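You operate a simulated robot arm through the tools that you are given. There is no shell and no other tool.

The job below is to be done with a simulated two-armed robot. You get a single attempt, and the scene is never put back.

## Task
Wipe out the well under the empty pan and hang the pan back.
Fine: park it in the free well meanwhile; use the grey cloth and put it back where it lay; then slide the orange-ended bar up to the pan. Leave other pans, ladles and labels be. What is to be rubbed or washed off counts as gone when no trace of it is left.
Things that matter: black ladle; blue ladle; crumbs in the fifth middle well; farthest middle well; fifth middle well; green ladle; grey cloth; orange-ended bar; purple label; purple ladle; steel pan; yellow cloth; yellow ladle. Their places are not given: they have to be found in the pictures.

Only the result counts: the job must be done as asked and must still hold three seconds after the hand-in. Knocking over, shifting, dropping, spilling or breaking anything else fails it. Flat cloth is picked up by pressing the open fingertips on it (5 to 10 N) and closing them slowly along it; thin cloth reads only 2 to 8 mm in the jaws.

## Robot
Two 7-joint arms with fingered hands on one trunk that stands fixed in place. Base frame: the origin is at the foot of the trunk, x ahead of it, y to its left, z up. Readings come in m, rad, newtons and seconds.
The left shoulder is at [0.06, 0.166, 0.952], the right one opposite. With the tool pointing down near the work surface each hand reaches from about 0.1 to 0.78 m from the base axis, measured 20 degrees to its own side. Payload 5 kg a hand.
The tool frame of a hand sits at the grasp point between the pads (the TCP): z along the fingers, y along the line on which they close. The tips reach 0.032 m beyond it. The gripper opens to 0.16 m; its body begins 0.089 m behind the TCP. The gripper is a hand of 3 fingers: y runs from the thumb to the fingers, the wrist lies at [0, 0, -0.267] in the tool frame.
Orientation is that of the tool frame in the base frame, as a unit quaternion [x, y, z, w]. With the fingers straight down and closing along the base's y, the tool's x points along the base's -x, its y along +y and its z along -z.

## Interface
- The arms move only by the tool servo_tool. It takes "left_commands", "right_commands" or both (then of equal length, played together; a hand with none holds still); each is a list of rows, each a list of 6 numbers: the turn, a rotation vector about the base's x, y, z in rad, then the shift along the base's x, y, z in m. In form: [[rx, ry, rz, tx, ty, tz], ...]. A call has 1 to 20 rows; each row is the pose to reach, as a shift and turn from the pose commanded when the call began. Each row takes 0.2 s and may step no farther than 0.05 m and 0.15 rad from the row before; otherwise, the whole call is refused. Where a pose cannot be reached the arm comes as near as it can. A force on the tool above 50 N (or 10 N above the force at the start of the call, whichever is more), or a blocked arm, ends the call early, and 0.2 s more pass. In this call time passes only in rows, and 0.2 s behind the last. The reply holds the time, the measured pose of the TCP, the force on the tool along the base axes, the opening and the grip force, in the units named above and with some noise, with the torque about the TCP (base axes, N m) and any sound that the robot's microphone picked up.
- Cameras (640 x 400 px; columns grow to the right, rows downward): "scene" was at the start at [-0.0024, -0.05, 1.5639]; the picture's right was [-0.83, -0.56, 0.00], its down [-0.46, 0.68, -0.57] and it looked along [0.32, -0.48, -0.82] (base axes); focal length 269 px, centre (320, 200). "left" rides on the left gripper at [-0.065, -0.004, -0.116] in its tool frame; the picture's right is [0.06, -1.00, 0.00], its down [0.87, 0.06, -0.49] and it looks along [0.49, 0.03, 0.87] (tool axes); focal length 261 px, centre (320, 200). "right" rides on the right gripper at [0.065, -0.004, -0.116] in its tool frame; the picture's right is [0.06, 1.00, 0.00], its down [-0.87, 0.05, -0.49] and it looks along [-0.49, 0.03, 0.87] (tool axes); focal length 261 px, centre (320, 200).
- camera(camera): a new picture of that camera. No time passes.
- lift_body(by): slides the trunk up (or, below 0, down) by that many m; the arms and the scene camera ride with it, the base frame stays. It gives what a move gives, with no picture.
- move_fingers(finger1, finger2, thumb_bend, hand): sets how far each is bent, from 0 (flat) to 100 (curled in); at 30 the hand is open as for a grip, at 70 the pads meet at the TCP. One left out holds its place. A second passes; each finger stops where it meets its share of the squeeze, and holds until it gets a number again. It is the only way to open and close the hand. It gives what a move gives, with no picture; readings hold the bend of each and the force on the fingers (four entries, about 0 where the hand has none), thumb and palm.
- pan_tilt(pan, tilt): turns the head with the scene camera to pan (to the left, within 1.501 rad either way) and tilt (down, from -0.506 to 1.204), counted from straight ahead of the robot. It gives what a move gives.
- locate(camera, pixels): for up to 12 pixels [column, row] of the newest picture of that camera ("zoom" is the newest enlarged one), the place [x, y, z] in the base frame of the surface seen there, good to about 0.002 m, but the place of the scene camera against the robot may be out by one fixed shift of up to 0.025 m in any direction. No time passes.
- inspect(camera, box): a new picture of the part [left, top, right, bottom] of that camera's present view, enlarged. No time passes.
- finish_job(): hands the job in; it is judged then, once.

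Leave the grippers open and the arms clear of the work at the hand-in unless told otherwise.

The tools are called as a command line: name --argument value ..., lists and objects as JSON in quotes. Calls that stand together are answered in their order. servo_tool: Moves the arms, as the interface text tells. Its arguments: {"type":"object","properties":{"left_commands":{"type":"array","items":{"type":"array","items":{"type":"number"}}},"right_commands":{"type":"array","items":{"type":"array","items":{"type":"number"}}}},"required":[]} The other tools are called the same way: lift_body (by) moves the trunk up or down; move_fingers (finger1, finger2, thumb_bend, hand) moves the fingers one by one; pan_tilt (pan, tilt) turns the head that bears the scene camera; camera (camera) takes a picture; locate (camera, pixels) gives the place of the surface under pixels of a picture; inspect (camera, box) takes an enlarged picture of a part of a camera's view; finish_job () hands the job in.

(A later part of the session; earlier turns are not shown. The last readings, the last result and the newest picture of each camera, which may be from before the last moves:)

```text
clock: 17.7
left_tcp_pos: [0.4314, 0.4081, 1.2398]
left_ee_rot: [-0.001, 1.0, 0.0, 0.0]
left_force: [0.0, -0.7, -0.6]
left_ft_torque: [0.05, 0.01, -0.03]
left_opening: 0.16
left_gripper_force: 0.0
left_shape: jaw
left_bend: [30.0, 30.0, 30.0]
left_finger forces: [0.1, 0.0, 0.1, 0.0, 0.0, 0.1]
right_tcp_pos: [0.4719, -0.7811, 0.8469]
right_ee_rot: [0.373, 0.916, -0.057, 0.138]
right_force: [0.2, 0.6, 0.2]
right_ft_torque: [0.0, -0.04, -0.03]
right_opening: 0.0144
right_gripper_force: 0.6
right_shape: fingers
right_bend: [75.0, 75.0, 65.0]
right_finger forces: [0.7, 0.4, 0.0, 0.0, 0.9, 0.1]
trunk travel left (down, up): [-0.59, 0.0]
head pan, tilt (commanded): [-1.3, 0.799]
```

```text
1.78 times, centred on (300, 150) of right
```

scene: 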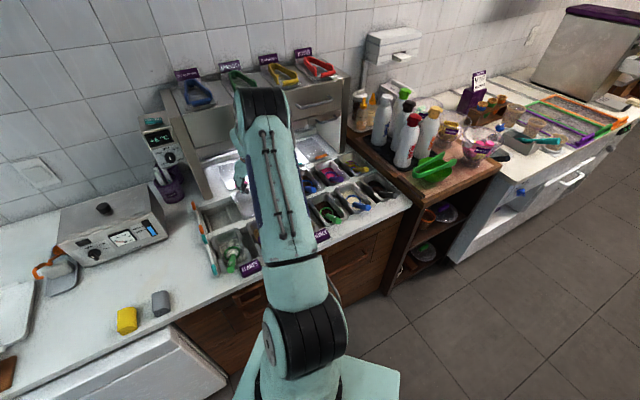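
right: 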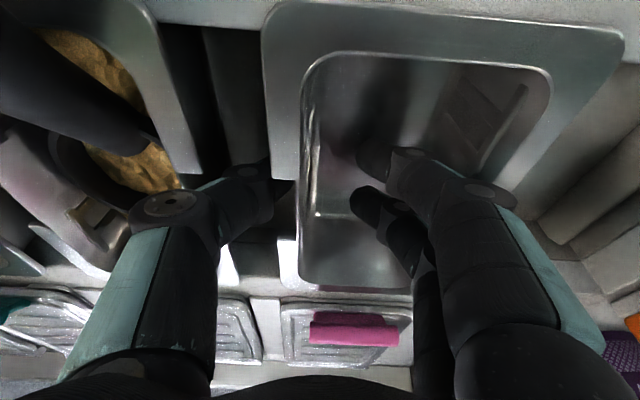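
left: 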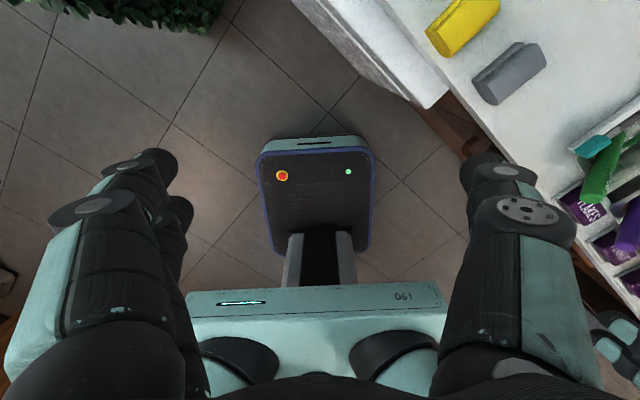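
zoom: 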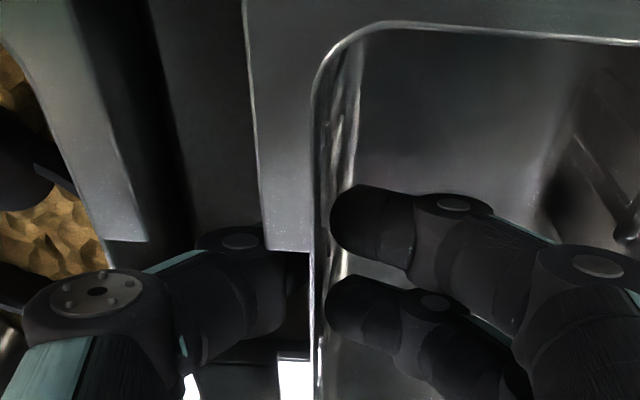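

Light contact on both sides (0.7/0.4/0.9 N). Now I squeeze harder: fingers 85, thumb 73.

move_fingers --hand "right" --finger1 85 --finger2 85 --thumb_bend 73

inspect --camera "right" --box '[120, 40, 480, 260]'

```text
clock: 18.7
left_tcp_pos: [0.4321, 0.4081, 1.239]
left_ee_rot: [-0.001, 1.0, 0.0, 0.0]
left_force: [0.3, -0.6, 0.1]
left_ft_torque: [-0.01, 0.02, 0.0]
left_opening: 0.16
left_gripper_force: 0.1
left_shape: jaw
left_bend: [30.0, 30.0, 30.0]
left_finger forces: [0.0, 0.0, 0.1, 0.1, 0.0, 0.0]
right_tcp_pos: [0.4711, -0.7805, 0.8481]
right_ee_rot: [0.372, 0.916, -0.056, 0.139]
right_force: [1.3, -1.3, -0.9]
right_ft_torque: [-0.13, 0.03, -0.13]
right_opening: 0.0147
right_gripper_force: 19.1
right_shape: fingers
right_bend: [82.0, 82.0, 68.0]
right_finger forces: [10.1, 9.1, 0.0, 0.0, 18.2, 0.0]
trunk travel left (down, up): [-0.59, 0.0]
head pan, tilt (commanded): [-1.3, 0.799]
```

```text
1.78 times, centred on (300, 150) of right
```

zoom: 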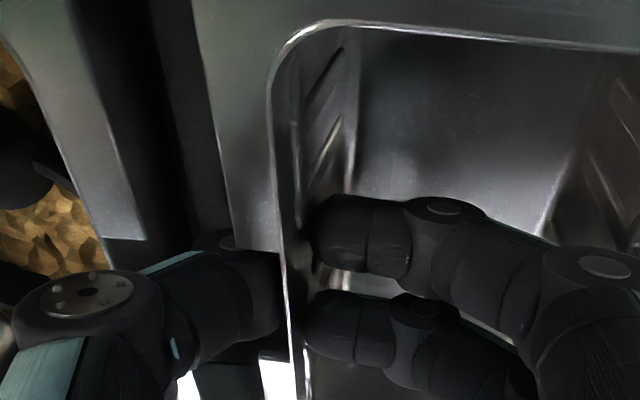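

Gripped with about 19 N. The pan seems shifted slightly and perhaps tilted; I look at the full view.

camera --camera "right"

camera --camera "scene"

inspect --camera "scene" --box '[180, 120, 320, 250]'

```text
taken
```

right: 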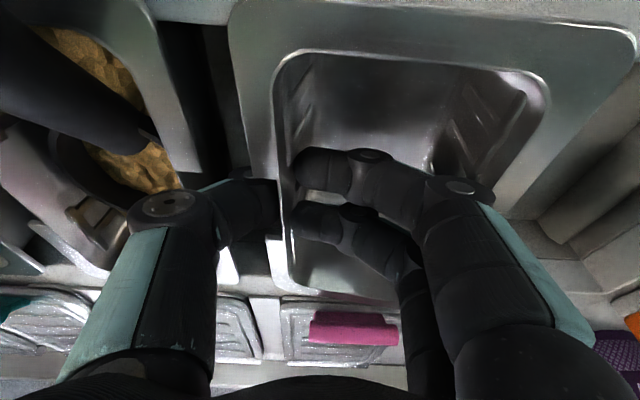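

```text
taken
```

scene: 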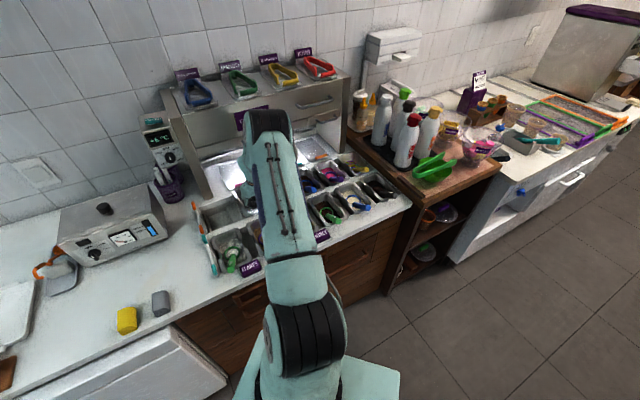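

```text
3.08 times, centred on (250, 185) of scene
```

zoom: 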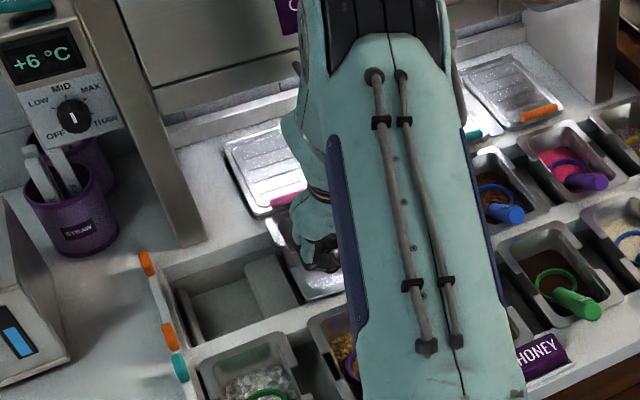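

I measure the pan's rim now for height/tilt: corners (245,20), (620,45), flange end (258,165), and right-hand rim (560,200), inner floor (400,100).

locate --camera "right" --pixels '[[245, 20], [620, 50], [258, 165], [540, 190], [400, 120], [430, 30], [330, 20], [290, 150], [282, 250], [300, 285], [150, 60], [190, 150]]'

```text
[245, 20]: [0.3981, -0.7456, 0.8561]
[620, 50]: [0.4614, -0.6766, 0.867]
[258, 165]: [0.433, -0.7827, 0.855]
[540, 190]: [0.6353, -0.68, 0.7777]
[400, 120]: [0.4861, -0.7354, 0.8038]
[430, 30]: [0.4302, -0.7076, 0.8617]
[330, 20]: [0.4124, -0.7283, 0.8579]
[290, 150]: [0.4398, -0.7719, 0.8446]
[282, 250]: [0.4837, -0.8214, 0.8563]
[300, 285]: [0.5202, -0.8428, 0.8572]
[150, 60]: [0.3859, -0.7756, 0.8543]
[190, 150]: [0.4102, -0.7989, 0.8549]
```

The pan is held, tilted about 7° with its left side up. I lift 12 mm and look whether it holds.

servo_tool --right_commands '[[0, 0, 0, 0, 0, 0.004], [0, 0, 0, 0, 0, 0.008], [0, 0, 0, 0, 0, 0.012]]'

camera --camera "right"

```text
clock: 19.5
left_tcp_pos: [0.4308, 0.4077, 1.2391]
left_ee_rot: [0.0, 1.0, 0.0, 0.0]
left_force: [0.5, 0.7, -0.1]
left_ft_torque: [-0.01, 0.01, 0.0]
left_opening: 0.1599
left_gripper_force: 0.0
left_shape: jaw
left_bend: [30.0, 30.0, 30.0]
left_finger forces: [0.0, 0.0, 0.0, 0.0, 0.0, 0.0]
right_tcp_pos: [0.4704, -0.7808, 0.859]
right_ee_rot: [0.374, 0.915, -0.057, 0.138]
right_force: [1.9, -2.4, -1.9]
right_ft_torque: [-0.11, 0.06, -0.14]
right_opening: 0.0154
right_gripper_force: 17.7
right_shape: fingers
right_bend: [82.0, 82.0, 68.0]
right_finger forces: [8.9, 8.3, 0.1, 0.0, 18.1, 0.1]
trunk travel left (down, up): [-0.59, 0.0]
head pan, tilt (commanded): [-1.3, 0.799]
```

```text
taken
```

right: 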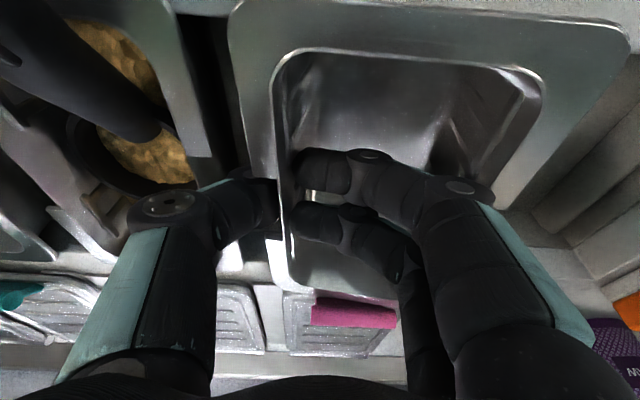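

It follows the hand; grip holds (≈18 N). There is a small sideways force of ~3 N; I lift another 20 mm while watching it.

servo_tool --right_commands '[[0, 0, 0, 0, 0, 0.005], [0, 0, 0, 0, 0, 0.01], [0, 0, 0, 0, 0, 0.015], [0, 0, 0, 0, 0, 0.02]]'

camera --camera "right"

inspect --camera "scene" --box '[180, 120, 320, 250]'

```text
clock: 20.5
left_tcp_pos: [0.4312, 0.4087, 1.2386]
left_ee_rot: [0.0, 1.0, 0.0, 0.0]
left_force: [0.4, -0.6, 0.4]
left_ft_torque: [0.0, 0.03, -0.03]
left_opening: 0.1599
left_gripper_force: 0.1
left_shape: jaw
left_bend: [30.0, 30.0, 30.0]
left_finger forces: [0.0, 0.0, 0.0, 0.1, 0.0, 0.0]
right_tcp_pos: [0.4712, -0.7812, 0.879]
right_ee_rot: [0.372, 0.916, -0.057, 0.138]
right_force: [1.3, -1.3, -3.0]
right_ft_torque: [-0.12, -0.01, -0.09]
right_opening: 0.0156
right_gripper_force: 17.7
right_shape: fingers
right_bend: [83.0, 83.0, 67.0]
right_finger forces: [8.7, 8.4, 0.0, 0.0, 17.6, 0.0]
trunk travel left (down, up): [-0.59, 0.0]
head pan, tilt (commanded): [-1.3, 0.799]
```

```text
taken
```

right: 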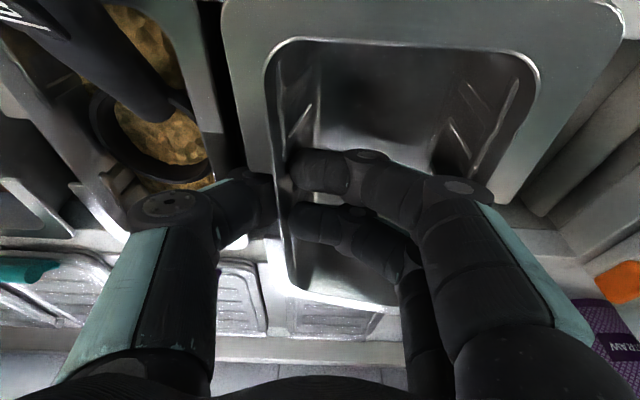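

```text
3.08 times, centred on (250, 185) of scene
```

zoom: 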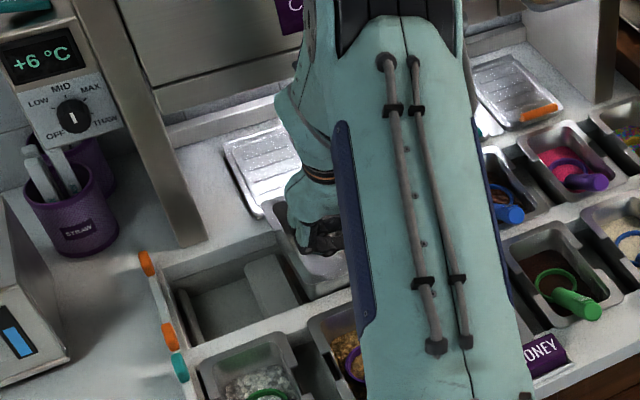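

The pan hangs free (weight ≈3 N). I measure the rim corners in the hand to place it well.

locate --camera "right" --pixels '[[235, 15], [612, 25], [250, 165], [500, 190], [290, 285], [380, 298], [430, 20], [400, 80], [320, 280], [205, 160], [160, 120], [60, 50]]'

inspect --camera "right" --box '[200, 0, 640, 320]'

```text
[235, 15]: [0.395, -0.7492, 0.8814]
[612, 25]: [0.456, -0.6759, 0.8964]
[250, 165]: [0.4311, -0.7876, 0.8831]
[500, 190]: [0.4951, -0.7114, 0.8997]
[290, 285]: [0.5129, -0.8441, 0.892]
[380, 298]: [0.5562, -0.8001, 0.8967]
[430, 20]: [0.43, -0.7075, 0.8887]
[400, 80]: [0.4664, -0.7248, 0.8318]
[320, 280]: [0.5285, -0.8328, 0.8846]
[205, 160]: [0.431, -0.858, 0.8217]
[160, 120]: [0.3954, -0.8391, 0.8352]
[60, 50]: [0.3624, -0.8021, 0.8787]
```

```text
1.25 times, centred on (420, 160) of right
```

zoom: 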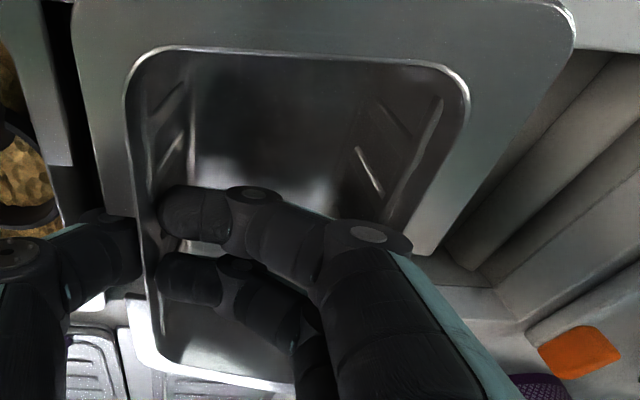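

The pan is tilted ~9° (left side up) and yawed about 5°. Before moving, I measure the free well with the scene camera (tight zoom).

inspect --camera "scene" --box '[200, 185, 290, 245]'

```text
6.67 times, centred on (245, 215) of scene
```

zoom: 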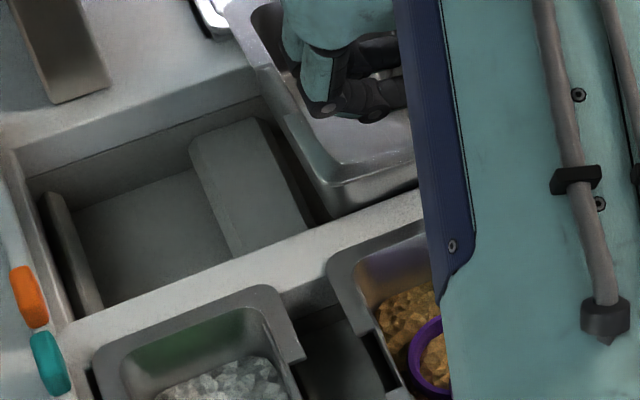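

I locate: partition top (left edge (197,160),(228,240); right edge (258,128),(300,222)), left ledge (58,210),(85,290), floor (90,220),(190,220),(150,250), orange end (28,297), teal end (48,362), wall (20,200).

locate --camera "zoom" --pixels '[[197, 158], [228, 240], [256, 128], [298, 222], [55, 205], [83, 285], [95, 215], [180, 190], [150, 250], [28, 297], [48, 362], [40, 240]]'

```text
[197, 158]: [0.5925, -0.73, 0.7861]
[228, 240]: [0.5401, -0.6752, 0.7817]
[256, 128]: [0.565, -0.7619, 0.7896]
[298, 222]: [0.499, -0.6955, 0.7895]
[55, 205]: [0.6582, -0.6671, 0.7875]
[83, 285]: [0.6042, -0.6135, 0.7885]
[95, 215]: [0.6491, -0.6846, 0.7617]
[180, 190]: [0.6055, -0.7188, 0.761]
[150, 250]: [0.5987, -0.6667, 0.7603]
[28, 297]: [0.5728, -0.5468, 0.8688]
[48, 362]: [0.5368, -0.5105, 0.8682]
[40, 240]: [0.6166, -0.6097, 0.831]
```

Well pitch works out to 0.1335 m, so the free well's centre is ≈(0.587,-0.6655). I lift 20 mm more, carry the pan left along the row by 0.14 m while levelling it (small roll/pitch/yaw correction), staying above the partition.

servo_tool --right_commands '[[0, 0, 0, 0, 0, 0.01], [0, 0, 0, 0, 0, 0.022], [-0.0127, 0.032, -0.017, 0.02, 0.02, 0.025], [-0.0254, 0.064, -0.034, 0.04, 0.04, 0.025], [-0.0381, 0.096, -0.051, 0.06, 0.06, 0.025], [-0.0508, 0.128, -0.068, 0.08, 0.08, 0.025], [-0.0635, 0.1597, -0.085, 0.0985, 0.0995, 0.025]]'

camera --camera "right"

inspect --camera "scene" --box '[180, 120, 320, 250]'

```text
clock: 22.1
left_tcp_pos: [0.4316, 0.4098, 1.2378]
left_ee_rot: [0.0, 1.0, 0.001, 0.001]
left_force: [-0.5, 0.1, 0.0]
left_ft_torque: [-0.03, 0.02, 0.05]
left_opening: 0.16
left_gripper_force: 0.1
left_shape: jaw
left_bend: [30.0, 30.0, 30.0]
left_finger forces: [0.1, 0.1, 0.0, 0.0, 0.0, 0.0]
right_tcp_pos: [0.57, -0.6795, 0.9045]
right_ee_rot: [0.403, 0.904, -0.122, 0.074]
right_force: [0.8, -0.2, -1.9]
right_ft_torque: [-0.03, 0.02, -0.03]
right_opening: 0.0154
right_gripper_force: 17.4
right_shape: fingers
right_bend: [83.0, 83.0, 67.0]
right_finger forces: [9.6, 8.7, 0.0, 0.0, 17.3, 0.0]
trunk travel left (down, up): [-0.59, 0.0]
head pan, tilt (commanded): [-1.3, 0.799]
```

```text
taken
```

right: 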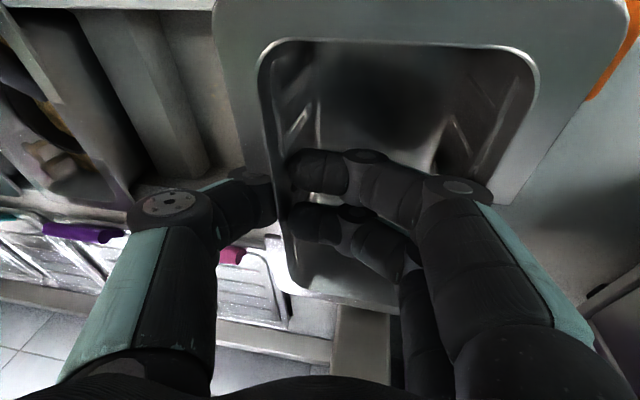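

```text
3.08 times, centred on (250, 185) of scene
```

zoom: 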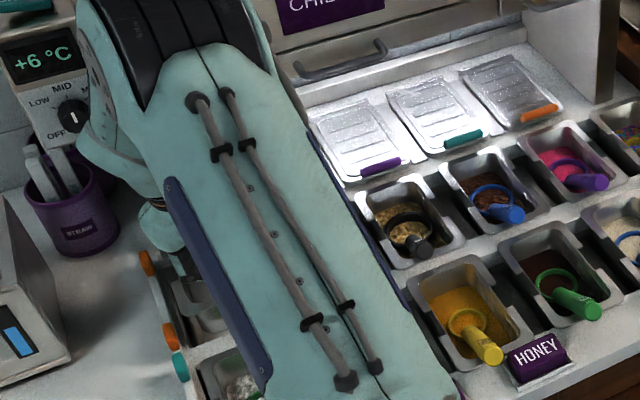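

The pan is over the free well. I measure its rim again: (228,12), (612,15), (248,160), (500,195), (292,288), (385,305), and nearby rails (160,180), (60,20).

locate --camera "right" --pixels '[[228, 12], [612, 15], [248, 160], [505, 190], [292, 288], [385, 303], [430, 15], [400, 80], [620, 60], [560, 230], [130, 15], [240, 300]]'

inspect --camera "right" --box '[200, 0, 640, 320]'

```text
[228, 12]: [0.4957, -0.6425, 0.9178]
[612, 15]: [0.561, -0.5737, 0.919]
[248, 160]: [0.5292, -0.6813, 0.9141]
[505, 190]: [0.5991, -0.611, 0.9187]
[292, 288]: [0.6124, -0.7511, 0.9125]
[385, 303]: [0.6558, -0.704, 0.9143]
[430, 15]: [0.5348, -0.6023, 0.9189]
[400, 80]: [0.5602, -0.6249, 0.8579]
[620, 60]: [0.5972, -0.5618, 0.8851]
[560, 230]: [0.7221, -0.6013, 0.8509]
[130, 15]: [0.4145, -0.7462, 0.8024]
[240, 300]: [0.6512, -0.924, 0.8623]
```

```text
1.25 times, centred on (420, 160) of right
```

zoom: 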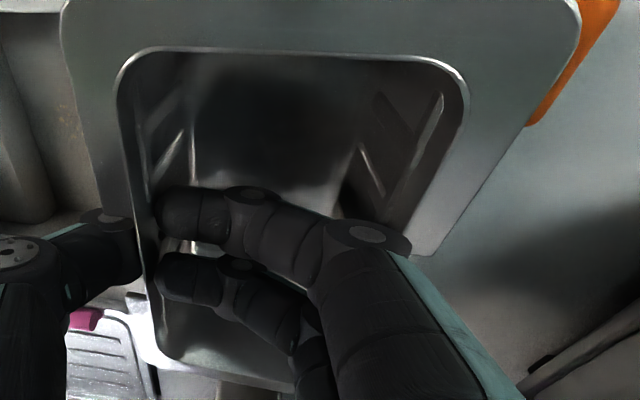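

The pan is level within a few mm and centred within ~3 mm. I nudge it 3 mm back (+v) and lower 48 mm, watching force.

servo_tool --right_commands '[[0, 0, -0.01, 0.0022, -0.0022, -0.01], [0, 0, -0.015, 0.0022, -0.0022, -0.02], [0, 0, -0.015, 0.0022, -0.0022, -0.03], [0, 0, -0.015, 0.0022, -0.0022, -0.04], [0, 0, -0.015, 0.0022, -0.0022, -0.048]]'

camera --camera "right"

inspect --camera "scene" --box '[180, 150, 300, 260]'

```text
clock: 23.3
left_tcp_pos: [0.4312, 0.4088, 1.2395]
left_ee_rot: [-0.001, 1.0, 0.0, 0.0]
left_force: [0.2, -0.7, 0.4]
left_ft_torque: [0.0, 0.02, -0.01]
left_opening: 0.1595
left_gripper_force: 0.1
left_shape: jaw
left_bend: [30.0, 30.0, 30.0]
left_finger forces: [0.1, 0.1, 0.0, 0.0, 0.0, 0.0]
right_tcp_pos: [0.5731, -0.6831, 0.8567]
right_ee_rot: [0.409, 0.901, -0.123, 0.074]
right_force: [1.0, 0.7, -2.2]
right_ft_torque: [0.0, -0.04, 0.07]
right_opening: 0.0155
right_gripper_force: 18.8
right_shape: fingers
right_bend: [83.0, 83.0, 67.0]
right_finger forces: [10.4, 10.5, 0.0, 0.1, 17.6, 0.0]
trunk travel left (down, up): [-0.59, 0.0]
head pan, tilt (commanded): [-1.3, 0.799]
```

```text
taken
```

right: 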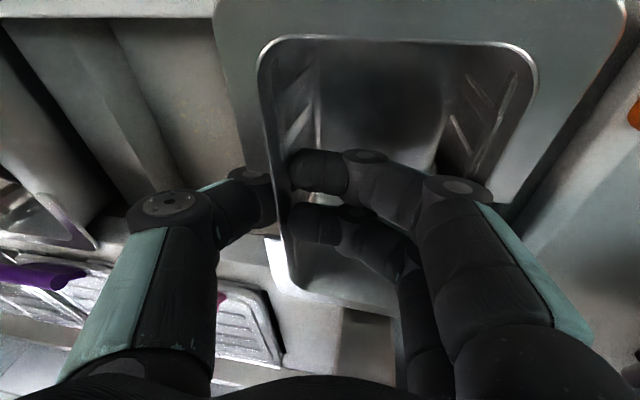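

```text
3.64 times, centred on (240, 205) of scene
```

zoom: 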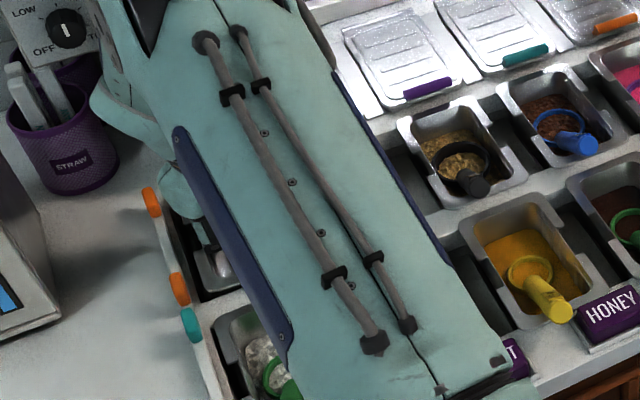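

No hard contact yet. I check rim heights and gaps to the rails again: (228,12),(612,15),(505,190),(292,288),(385,300) and rails (120,10),(500,330?).

locate --camera "right" --pixels '[[228, 12], [612, 15], [248, 160], [505, 190], [292, 288], [385, 300], [120, 8], [340, 330], [620, 90], [560, 260], [80, 60], [180, 100]]'

```text
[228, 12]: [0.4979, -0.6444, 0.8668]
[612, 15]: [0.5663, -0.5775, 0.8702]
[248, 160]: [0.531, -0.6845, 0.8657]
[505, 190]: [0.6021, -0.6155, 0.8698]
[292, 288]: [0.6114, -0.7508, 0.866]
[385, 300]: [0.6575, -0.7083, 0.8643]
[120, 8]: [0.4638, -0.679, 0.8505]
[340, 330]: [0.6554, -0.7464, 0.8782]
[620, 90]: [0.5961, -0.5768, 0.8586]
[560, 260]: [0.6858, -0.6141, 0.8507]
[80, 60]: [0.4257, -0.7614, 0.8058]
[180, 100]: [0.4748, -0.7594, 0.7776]
```

The rim is 12–15 mm above the rail. I lower slowly, 13 mm in small steps.

servo_tool --right_commands '[[0, 0, 0, 0, 0, -0.004], [0, 0, 0, 0, 0, -0.008], [0, 0, 0, 0, 0, -0.011], [0, 0, 0, 0, 0, -0.013]]'

camera --camera "right"

locate --camera "right" --pixels '[[228, 12], [612, 15], [248, 160], [505, 190], [292, 288], [385, 300]]'

```text
clock: 24.3
left_tcp_pos: [0.4314, 0.4092, 1.2388]
left_ee_rot: [0.0, 1.0, -0.001, 0.0]
left_force: [0.4, -0.4, 0.4]
left_ft_torque: [-0.01, -0.01, 0.0]
left_opening: 0.16
left_gripper_force: 0.0
left_shape: jaw
left_bend: [30.0, 30.0, 30.0]
left_finger forces: [0.0, 0.1, 0.0, 0.0, 0.0, 0.1]
right_tcp_pos: [0.5733, -0.6822, 0.8448]
right_ee_rot: [0.408, 0.902, -0.123, 0.075]
right_force: [7.5, 6.6, 9.2]
right_ft_torque: [0.15, -0.13, 0.16]
right_opening: 0.016
right_gripper_force: 26.8
right_shape: fingers
right_bend: [83.0, 84.0, 68.0]
right_finger forces: [23.5, 15.0, 0.0, 0.0, 15.4, 0.0]
trunk travel left (down, up): [-0.59, 0.0]
head pan, tilt (commanded): [-1.3, 0.799]
```

```text
taken
```

right: 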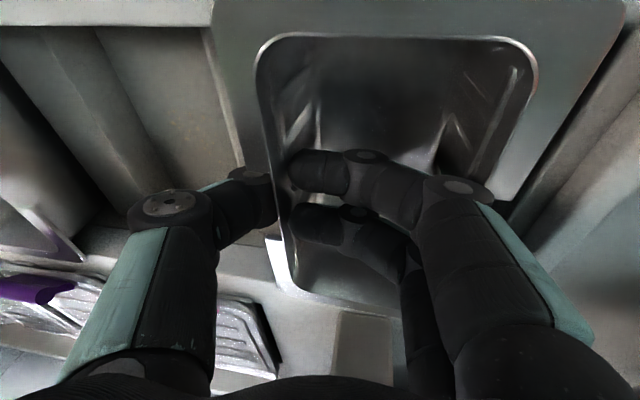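

```text
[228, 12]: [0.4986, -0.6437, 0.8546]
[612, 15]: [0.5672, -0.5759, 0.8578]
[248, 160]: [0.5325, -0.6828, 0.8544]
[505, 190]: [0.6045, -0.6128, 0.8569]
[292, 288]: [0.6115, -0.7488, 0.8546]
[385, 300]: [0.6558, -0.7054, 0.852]
```

The pan has landed on the rails (rim ≈0.8545, small upward force). I relax by opening the fingers: fingers 72, thumb 63.

move_fingers --hand "right" --finger1 72 --finger2 72 --thumb_bend 62

camera --camera "right"

locate --camera "right" --pixels '[[235, 12], [612, 15], [253, 150], [505, 185], [292, 288], [385, 300]]'

```text
clock: 25.3
left_tcp_pos: [0.4322, 0.4083, 1.2397]
left_ee_rot: [-0.001, 1.0, 0.0, 0.001]
left_force: [0.7, 0.0, 0.3]
left_ft_torque: [-0.06, -0.01, 0.03]
left_opening: 0.1598
left_gripper_force: 0.1
left_shape: jaw
left_bend: [30.0, 30.0, 30.0]
left_finger forces: [0.0, 0.0, 0.1, 0.0, 0.1, 0.1]
right_tcp_pos: [0.5705, -0.6836, 0.842]
right_ee_rot: [0.409, 0.901, -0.123, 0.074]
right_force: [0.2, -0.5, 0.1]
right_ft_torque: [0.01, 0.01, -0.01]
right_opening: 0.0221
right_gripper_force: 0.0
right_shape: fingers
right_bend: [72.0, 72.0, 62.0]
right_finger forces: [0.1, 0.0, 0.0, 0.0, 0.1, 0.0]
trunk travel left (down, up): [-0.59, 0.0]
head pan, tilt (commanded): [-1.3, 0.799]
```

```text
taken
```

right: 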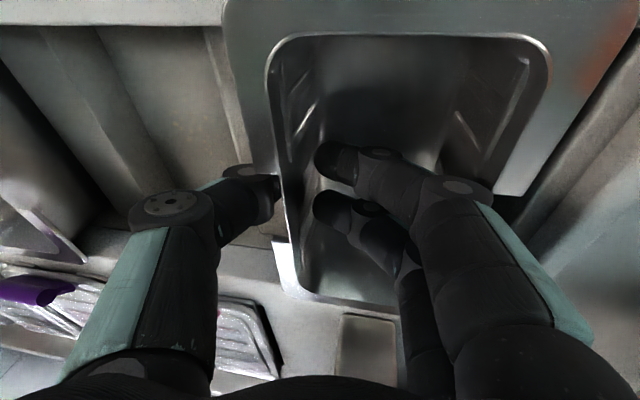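

```text
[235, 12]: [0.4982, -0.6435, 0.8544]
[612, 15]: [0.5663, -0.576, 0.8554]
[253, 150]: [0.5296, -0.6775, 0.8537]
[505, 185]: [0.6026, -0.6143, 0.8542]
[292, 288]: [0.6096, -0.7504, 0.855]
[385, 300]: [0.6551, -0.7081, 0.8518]
```

The pan sits level in the free well, no forces. I raise the hand straight up, slowly.

servo_tool --right_commands '[[0, 0, 0, 0, 0, 0.008], [0, 0, 0, 0, 0, 0.016], [0, 0, 0, 0, 0, 0.026], [0, 0, 0, 0, 0, 0.04], [0, 0, 0, 0, 0, 0.07], [0, 0, 0, 0, 0, 0.1], [0, 0, 0, 0, 0, 0.14], [0, 0, 0, 0, 0, 0.18]]'

camera --camera "right"

```text
clock: 27.1
left_tcp_pos: [0.431, 0.4103, 1.2398]
left_ee_rot: [-0.001, 1.0, 0.0, 0.001]
left_force: [0.0, 0.5, 0.7]
left_ft_torque: [-0.02, 0.02, -0.02]
left_opening: 0.1599
left_gripper_force: 0.0
left_shape: jaw
left_bend: [30.0, 30.0, 30.0]
left_finger forces: [0.0, 0.0, 0.1, 0.0, 0.1, 0.0]
right_tcp_pos: [0.5722, -0.6831, 1.0234]
right_ee_rot: [0.408, 0.902, -0.122, 0.073]
right_force: [-0.4, 0.2, 0.9]
right_ft_torque: [-0.01, -0.02, -0.01]
right_opening: 0.022
right_gripper_force: 0.2
right_shape: fingers
right_bend: [72.0, 72.0, 62.0]
right_finger forces: [0.0, 0.1, 0.1, 0.1, 0.0, 0.1]
trunk travel left (down, up): [-0.59, 0.0]
head pan, tilt (commanded): [-1.3, 0.799]
```

```text
taken
```

right: 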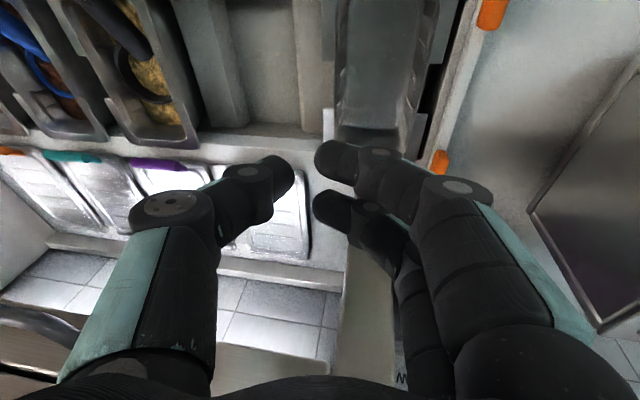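

Pan parked. I back off to a vertical hover at about (0.36,-0.62,1.15) to look into the uncovered fifth well.

servo_tool --right_commands '[[0.034, 0.007, 0.011, -0.02, 0.006, 0.03], [0.068, 0.014, 0.022, -0.045, 0.012, 0.06], [0.102, 0.021, 0.034, -0.075, 0.02, 0.09], [0.136, 0.028, 0.045, -0.11, 0.03, 0.11], [0.17, 0.034, 0.056, -0.145, 0.04, 0.125], [0.205, 0.041, 0.067, -0.18, 0.052, 0.13], [0.239, 0.048, 0.079, -0.2, 0.06, 0.13], [0.273, 0.055, 0.09, -0.212, 0.063, 0.13]]'

move_fingers --hand "right" --finger1 30 --finger2 30 --thumb_bend 30

camera --camera "right"

```text
clock: 28.9
left_tcp_pos: [0.4315, 0.4092, 1.24]
left_ee_rot: [-0.001, 1.0, 0.0, 0.0]
left_force: [-0.9, -0.6, -0.2]
left_ft_torque: [-0.02, 0.0, -0.01]
left_opening: 0.16
left_gripper_force: 0.0
left_shape: jaw
left_bend: [30.0, 30.0, 30.0]
left_finger forces: [0.0, 0.0, 0.0, 0.0, 0.0, 0.0]
right_tcp_pos: [0.3581, -0.6198, 1.153]
right_ee_rot: [0.37, 0.929, -0.005, -0.003]
right_force: [-0.1, 0.7, -0.4]
right_ft_torque: [0.02, -0.01, -0.02]
right_opening: 0.022
right_gripper_force: 0.0
right_shape: fingers
right_bend: [72.0, 72.0, 62.0]
right_finger forces: [0.1, 0.0, 0.1, 0.1, 0.0, 0.0]
trunk travel left (down, up): [-0.59, 0.0]
head pan, tilt (commanded): [-1.3, 0.799]
```

```text
clock: 29.9
left_tcp_pos: [0.4303, 0.4091, 1.2395]
left_ee_rot: [0.0, 1.0, 0.0, 0.0]
left_force: [0.0, -0.5, 0.3]
left_ft_torque: [0.01, 0.01, 0.0]
left_opening: 0.1596
left_gripper_force: 0.0
left_shape: jaw
left_bend: [30.0, 30.0, 30.0]
left_finger forces: [0.1, 0.0, 0.0, 0.0, 0.0, 0.0]
right_tcp_pos: [0.3591, -0.6209, 1.1541]
right_ee_rot: [0.37, 0.929, -0.006, -0.003]
right_force: [0.3, 0.4, -0.1]
right_ft_torque: [0.01, 0.02, 0.0]
right_opening: 0.1675
right_gripper_force: 0.0
right_shape: fingers
right_bend: [30.0, 30.0, 30.0]
right_finger forces: [0.1, 0.0, 0.1, 0.1, 0.0, 0.0]
trunk travel left (down, up): [-0.59, 0.0]
head pan, tilt (commanded): [-1.3, 0.799]
```

```text
taken
```

right: 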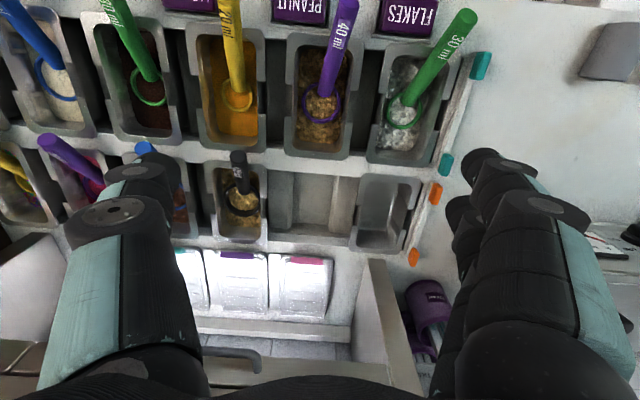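

The pan sits in the sixth (free) well. I enlarge the fifth well to see the crumbs.

inspect --camera "right" --box '[260, 160, 440, 280]'

inspect --camera "right" --box '[270, 165, 360, 250]'

```text
3.33 times, centred on (350, 220) of right
```

zoom: 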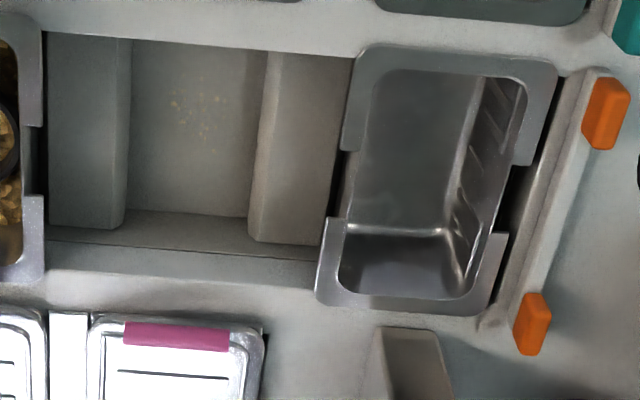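

```text
4.71 times, centred on (315, 208) of right
```

zoom: 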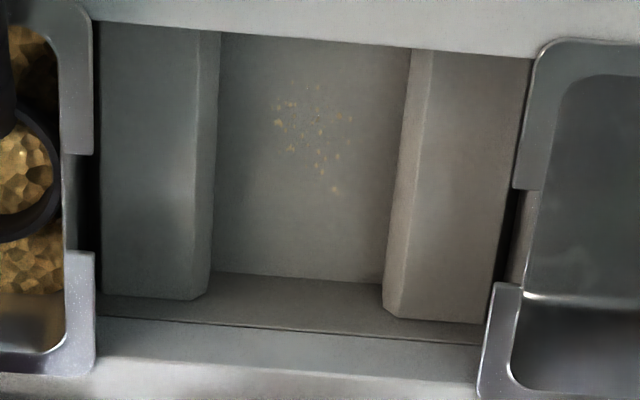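

Crumbs are a golden patch around (275–350, 85–195) in the last zoom. I locate the crumb patch and the well floor's bounds.

locate --camera "zoom" --pixels '[[278, 105], [280, 125], [315, 90], [348, 118], [335, 188], [318, 165], [291, 150], [225, 60], [400, 65], [220, 255], [380, 265], [310, 60]]'

locate --camera "zoom" --pixels '[[310, 285], [310, 330], [310, 345], [310, 30], [205, 150], [405, 150], [150, 150], [460, 150], [110, 60], [195, 290], [390, 310], [520, 120]]'

```text
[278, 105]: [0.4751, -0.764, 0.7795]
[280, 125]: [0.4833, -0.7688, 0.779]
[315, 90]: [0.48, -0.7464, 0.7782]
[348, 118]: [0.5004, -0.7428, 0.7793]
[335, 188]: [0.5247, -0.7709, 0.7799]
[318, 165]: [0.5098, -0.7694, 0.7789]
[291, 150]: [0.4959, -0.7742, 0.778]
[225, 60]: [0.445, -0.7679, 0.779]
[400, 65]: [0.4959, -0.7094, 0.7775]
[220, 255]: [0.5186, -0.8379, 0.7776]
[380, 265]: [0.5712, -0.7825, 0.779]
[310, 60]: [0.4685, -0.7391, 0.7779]
```

```text
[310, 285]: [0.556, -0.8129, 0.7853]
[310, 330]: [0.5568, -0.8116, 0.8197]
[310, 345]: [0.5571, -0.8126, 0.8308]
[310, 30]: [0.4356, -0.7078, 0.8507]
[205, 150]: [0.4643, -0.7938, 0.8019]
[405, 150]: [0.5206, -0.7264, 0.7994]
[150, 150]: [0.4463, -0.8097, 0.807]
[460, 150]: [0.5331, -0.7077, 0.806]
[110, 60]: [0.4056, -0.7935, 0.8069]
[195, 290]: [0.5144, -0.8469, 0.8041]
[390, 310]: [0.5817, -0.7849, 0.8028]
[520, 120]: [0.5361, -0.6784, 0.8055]
```

Crumbs lie on the floor within about u∈[-0.02,0.018], v∈[-0.022,0.031] of the well centre; floor is ±0.043 wide. Now the cloth: I move the right hand over to view the grey cloth from closer, around (0.478,-0.21,1.05).

servo_tool --right_commands '[[0, 0, 0, 0.012, 0.042, 0], [0, 0, 0, 0.024, 0.084, 0], [0, 0, 0, 0.036, 0.126, 0], [0, 0, 0, 0.048, 0.168, 0], [0, 0, 0, 0.06, 0.21, -0.01], [0, 0, 0, 0.072, 0.25, -0.025], [0, 0, 0, 0.084, 0.29, -0.045], [0, 0, 0, 0.096, 0.33, -0.065], [0, 0, 0, 0.108, 0.37, -0.085], [0, 0, 0, 0.119, 0.411, -0.1]]'

camera --camera "right"

camera --camera "scene"

```text
clock: 32.1
left_tcp_pos: [0.4321, 0.4099, 1.2381]
left_ee_rot: [-0.001, 1.0, -0.001, -0.001]
left_force: [0.0, 0.8, 0.0]
left_ft_torque: [0.0, 0.03, -0.02]
left_opening: 0.1598
left_gripper_force: 0.0
left_shape: jaw
left_bend: [30.0, 30.0, 30.0]
left_finger forces: [0.0, 0.1, 0.0, 0.0, 0.0, 0.0]
right_tcp_pos: [0.4785, -0.2063, 1.0526]
right_ee_rot: [0.369, 0.929, -0.006, -0.003]
right_force: [0.0, -0.2, -1.2]
right_ft_torque: [-0.03, 0.02, -0.01]
right_opening: 0.1677
right_gripper_force: 0.2
right_shape: fingers
right_bend: [30.0, 30.0, 30.0]
right_finger forces: [0.1, 0.0, 0.0, 0.1, 0.1, 0.1]
trunk travel left (down, up): [-0.59, 0.0]
head pan, tilt (commanded): [-1.3, 0.799]
```

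```text
taken
```

right: 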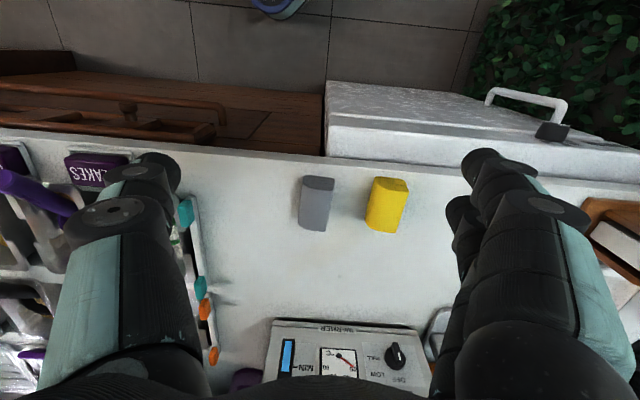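

```text
taken
```

scene: 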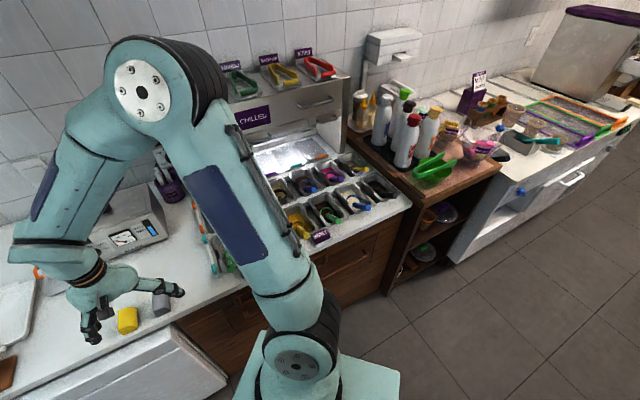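

The grey cloth is at (316,203). I enlarge and locate its outline.

inspect --camera "right" --box '[270, 150, 430, 260]'

locate --camera "zoom" --pixels '[[145, 105], [255, 120], [225, 325], [120, 290], [190, 200], [195, 120], [175, 310], [135, 200], [235, 220], [105, 250], [260, 300], [190, 345]]'

```text
3.64 times, centred on (350, 205) of right
```

zoom: 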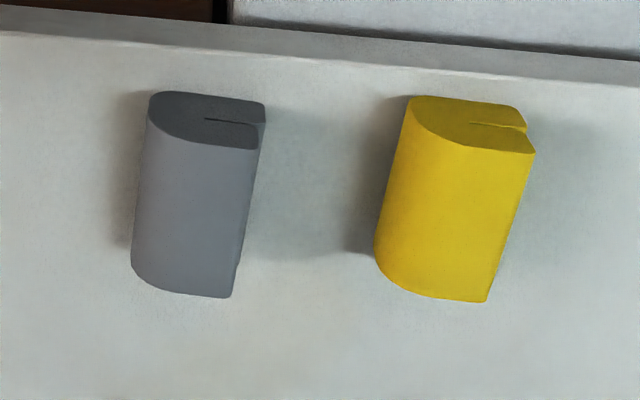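

```text
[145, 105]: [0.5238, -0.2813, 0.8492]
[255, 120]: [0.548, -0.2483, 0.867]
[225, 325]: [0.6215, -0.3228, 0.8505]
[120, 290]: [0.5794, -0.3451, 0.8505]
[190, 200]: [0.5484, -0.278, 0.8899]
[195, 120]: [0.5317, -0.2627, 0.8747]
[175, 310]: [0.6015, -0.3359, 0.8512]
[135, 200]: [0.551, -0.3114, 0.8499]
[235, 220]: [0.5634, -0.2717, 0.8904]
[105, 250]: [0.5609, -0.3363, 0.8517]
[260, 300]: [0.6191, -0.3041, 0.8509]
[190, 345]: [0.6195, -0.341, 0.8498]
```

I get the top edges and side edges of the grey cloth more exactly.

locate --camera "zoom" --pixels '[[255, 152], [230, 293], [160, 140], [140, 262], [200, 145], [185, 285], [150, 115], [262, 108], [262, 130], [210, 95], [238, 260], [248, 200]]'

inspect --camera "right" --box '[285, 160, 355, 245]'

```text
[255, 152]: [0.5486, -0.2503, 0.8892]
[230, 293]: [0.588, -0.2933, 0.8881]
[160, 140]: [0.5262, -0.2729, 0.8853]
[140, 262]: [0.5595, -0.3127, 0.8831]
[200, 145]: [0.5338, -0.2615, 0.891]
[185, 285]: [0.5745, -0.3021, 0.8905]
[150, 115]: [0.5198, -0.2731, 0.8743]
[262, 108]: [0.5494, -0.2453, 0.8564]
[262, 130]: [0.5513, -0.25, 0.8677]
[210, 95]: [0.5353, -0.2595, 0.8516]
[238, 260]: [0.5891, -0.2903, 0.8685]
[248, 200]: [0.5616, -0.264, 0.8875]
```

```text
4.71 times, centred on (320, 202) of right
```

zoom: 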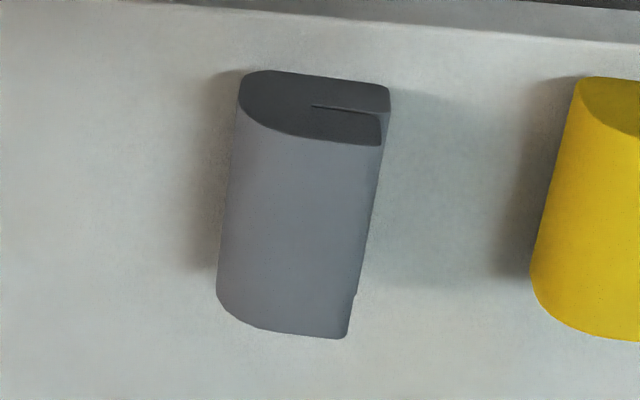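

The grey cloth is a folded block ≈0.04 wide × 0.06 long × 0.04 high, centre ≈(0.5535,-0.2843), long axis at ≈-48°, with the yellow cloth 0.04 m away on one side. I preset the fingers (60/60, thumb 50) and go above it at z≈0.96, turned to its axis and tilted 0.3 rad as I'll be when wiping.

move_fingers --hand "right" --finger1 60 --finger2 60 --thumb_bend 50

servo_tool --right_commands '[[-0.0412, -0.044, -0.0164, 0.0142, -0.0147, -0.0185], [-0.0824, -0.088, -0.0328, 0.0284, -0.0294, -0.037], [-0.1236, -0.132, -0.0492, 0.0426, -0.0441, -0.0555], [-0.1648, -0.176, -0.0656, 0.0568, -0.0588, -0.074], [-0.206, -0.22, -0.082, 0.071, -0.0735, -0.0926]]'

camera --camera "right"

```text
clock: 33.1
left_tcp_pos: [0.4306, 0.4079, 1.2403]
left_ee_rot: [-0.001, 1.0, 0.0, 0.0]
left_force: [-0.8, -0.2, 0.2]
left_ft_torque: [-0.03, -0.03, -0.01]
left_opening: 0.1599
left_gripper_force: 0.2
left_shape: jaw
left_bend: [30.0, 30.0, 30.0]
left_finger forces: [0.1, 0.1, 0.0, 0.0, 0.2, 0.0]
right_tcp_pos: [0.4781, -0.2073, 1.0528]
right_ee_rot: [0.369, 0.929, -0.007, -0.003]
right_force: [0.3, 0.8, -0.7]
right_ft_torque: [0.02, 0.02, 0.01]
right_opening: 0.0681
right_gripper_force: 0.0
right_shape: fingers
right_bend: [60.0, 60.0, 50.0]
right_finger forces: [0.0, 0.0, 0.0, 0.1, 0.1, 0.0]
trunk travel left (down, up): [-0.59, 0.0]
head pan, tilt (commanded): [-1.3, 0.799]
```

```text
clock: 34.3
left_tcp_pos: [0.4312, 0.4081, 1.2396]
left_ee_rot: [-0.001, 1.0, 0.0, 0.0]
left_force: [0.0, 0.5, 0.1]
left_ft_torque: [-0.01, 0.02, 0.0]
left_opening: 0.16
left_gripper_force: 0.1
left_shape: jaw
left_bend: [30.0, 30.0, 30.0]
left_finger forces: [0.0, 0.0, 0.0, 0.1, 0.0, 0.0]
right_tcp_pos: [0.5498, -0.2819, 0.9594]
right_ee_rot: [0.404, 0.902, -0.06, 0.137]
right_force: [0.1, -0.7, -0.4]
right_ft_torque: [0.01, 0.04, 0.0]
right_opening: 0.0679
right_gripper_force: 0.1
right_shape: fingers
right_bend: [60.0, 60.0, 50.0]
right_finger forces: [0.0, 0.1, 0.0, 0.1, 0.1, 0.0]
trunk travel left (down, up): [-0.59, 0.0]
head pan, tilt (commanded): [-1.3, 0.799]
```

```text
taken
```

right: 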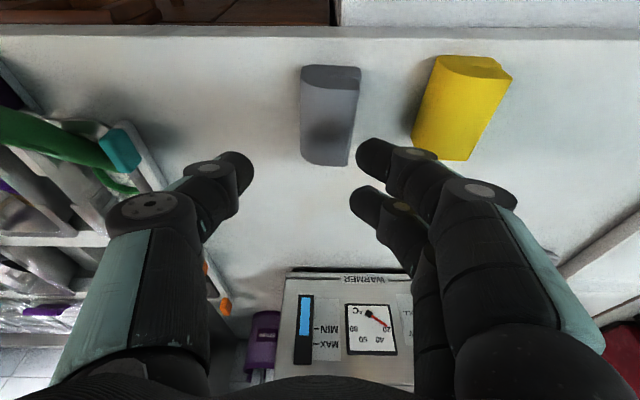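

I re-measure the cloth's top corners in this closer view: front-left (303,85), front-right (358,90), back-left (303,155), back-right (346,163), and the yellow one's near side (425,95),(412,150).

locate --camera "right" --pixels '[[304, 86], [356, 90], [304, 155], [345, 162], [330, 87], [325, 120], [300, 120], [352, 125], [425, 95], [413, 145], [325, 160], [303, 75]]'

inspect --camera "right" --box '[240, 40, 520, 230]'

```text
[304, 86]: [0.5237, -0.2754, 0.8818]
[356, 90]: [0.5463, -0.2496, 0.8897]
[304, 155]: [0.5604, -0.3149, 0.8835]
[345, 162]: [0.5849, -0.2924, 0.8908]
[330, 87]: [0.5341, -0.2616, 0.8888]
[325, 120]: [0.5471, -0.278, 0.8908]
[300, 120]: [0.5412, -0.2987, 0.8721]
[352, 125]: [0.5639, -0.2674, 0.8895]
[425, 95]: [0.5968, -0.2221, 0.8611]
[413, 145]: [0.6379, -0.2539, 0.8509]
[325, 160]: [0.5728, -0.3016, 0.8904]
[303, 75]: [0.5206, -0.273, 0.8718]
```

```text
2.11 times, centred on (380, 135) of right
```

zoom: 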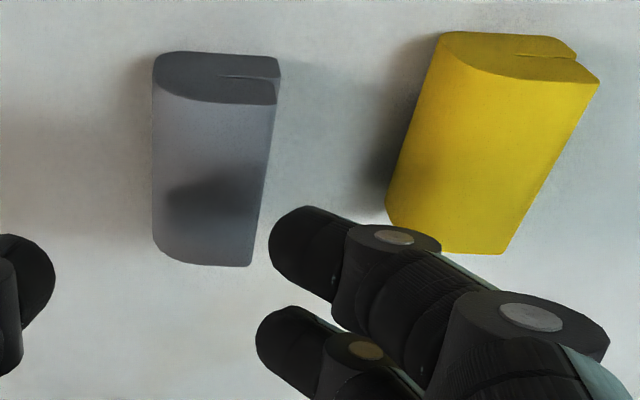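

The cloth centre is (0.5523,-0.2845), axis -47.6°, aligned with the hand; the yellow cloth is 0.05 m clear. I descend to z≈0.897.

servo_tool --right_commands '[[0, 0, 0, 0, 0, -0.02], [0, 0, 0, 0, 0, -0.04], [0, 0, 0, 0, 0, -0.052], [0, 0, 0, 0, 0, -0.062]]'

inspect --camera "right" --box '[180, 40, 500, 260]'

```text
clock: 35.3
left_tcp_pos: [0.4304, 0.4089, 1.2386]
left_ee_rot: [0.0, 1.0, -0.001, 0.0]
left_force: [-0.6, 0.2, 0.6]
left_ft_torque: [0.02, 0.0, -0.03]
left_opening: 0.1597
left_gripper_force: 0.0
left_shape: jaw
left_bend: [30.0, 30.0, 30.0]
left_finger forces: [0.0, 0.1, 0.0, 0.0, 0.0, 0.0]
right_tcp_pos: [0.5485, -0.2819, 0.8991]
right_ee_rot: [0.405, 0.902, -0.06, 0.136]
right_force: [-0.1, 0.3, -0.1]
right_ft_torque: [-0.01, 0.0, -0.01]
right_opening: 0.0675
right_gripper_force: 0.1
right_shape: fingers
right_bend: [60.0, 60.0, 50.0]
right_finger forces: [0.1, 0.0, 0.0, 0.1, 0.0, 0.1]
trunk travel left (down, up): [-0.59, 0.0]
head pan, tilt (commanded): [-1.3, 0.799]
```

```text
1.82 times, centred on (340, 150) of right
```

zoom: 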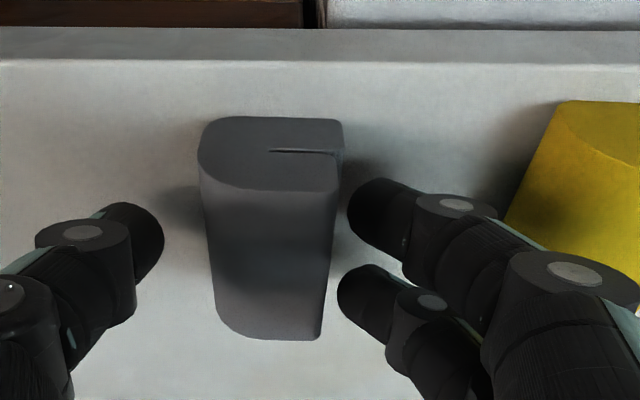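

The fingers straddle the cloth. I close the thumb to 60 first, leaving the fingers.

move_fingers --hand "right" --thumb_bend 60

inspect --camera "right" --box '[180, 40, 500, 260]'

```text
clock: 36.3
left_tcp_pos: [0.432, 0.4096, 1.2402]
left_ee_rot: [-0.001, 1.0, 0.0, 0.0]
left_force: [0.8, -0.1, -0.3]
left_ft_torque: [-0.05, 0.02, 0.0]
left_opening: 0.16
left_gripper_force: 0.1
left_shape: jaw
left_bend: [30.0, 30.0, 30.0]
left_finger forces: [0.1, 0.0, 0.1, 0.1, 0.0, 0.0]
right_tcp_pos: [0.5478, -0.2829, 0.8988]
right_ee_rot: [0.405, 0.902, -0.06, 0.138]
right_force: [0.1, -0.5, -0.1]
right_ft_torque: [0.02, 0.02, 0.0]
right_opening: 0.0496
right_gripper_force: 0.8
right_shape: fingers
right_bend: [60.0, 60.0, 60.0]
right_finger forces: [0.3, 0.6, 0.0, 0.1, 1.0, 0.0]
trunk travel left (down, up): [-0.59, 0.0]
head pan, tilt (commanded): [-1.3, 0.799]
```

```text
1.82 times, centred on (340, 150) of right
```

zoom: 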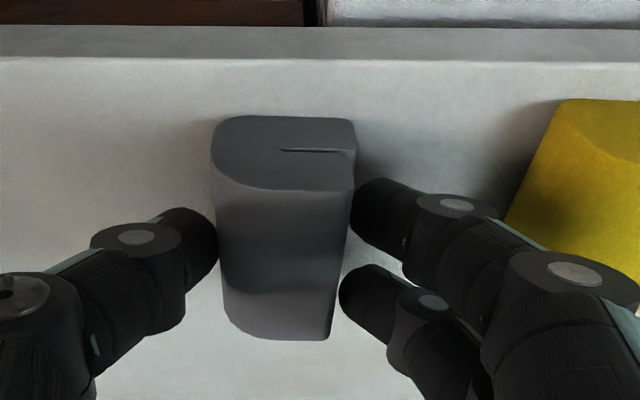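

Light contact on all three. Now squeeze: all to 67.

move_fingers --hand "right" --finger1 67 --finger2 67 --thumb_bend 67

inspect --camera "right" --box '[180, 40, 500, 260]'

```text
clock: 37.3
left_tcp_pos: [0.432, 0.4085, 1.2392]
left_ee_rot: [0.0, 1.0, 0.0, 0.0]
left_force: [0.5, 1.4, -0.4]
left_ft_torque: [0.01, 0.0, 0.01]
left_opening: 0.1599
left_gripper_force: 0.0
left_shape: jaw
left_bend: [30.0, 30.0, 30.0]
left_finger forces: [0.0, 0.1, 0.0, 0.1, 0.0, 0.0]
right_tcp_pos: [0.5495, -0.2819, 0.899]
right_ee_rot: [0.404, 0.902, -0.06, 0.137]
right_force: [0.5, -0.5, -0.3]
right_ft_torque: [-0.01, 0.02, 0.01]
right_opening: 0.0459
right_gripper_force: 12.5
right_shape: fingers
right_bend: [61.0, 61.0, 63.0]
right_finger forces: [6.0, 6.4, 0.0, 0.0, 12.5, 0.0]
trunk travel left (down, up): [-0.59, 0.0]
head pan, tilt (commanded): [-1.3, 0.799]
```

```text
1.82 times, centred on (340, 150) of right
```

zoom: 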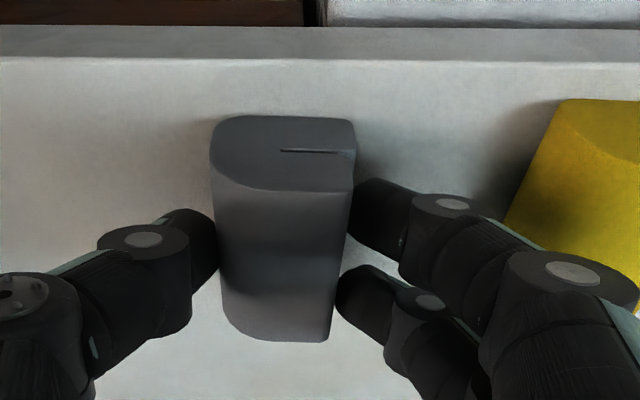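

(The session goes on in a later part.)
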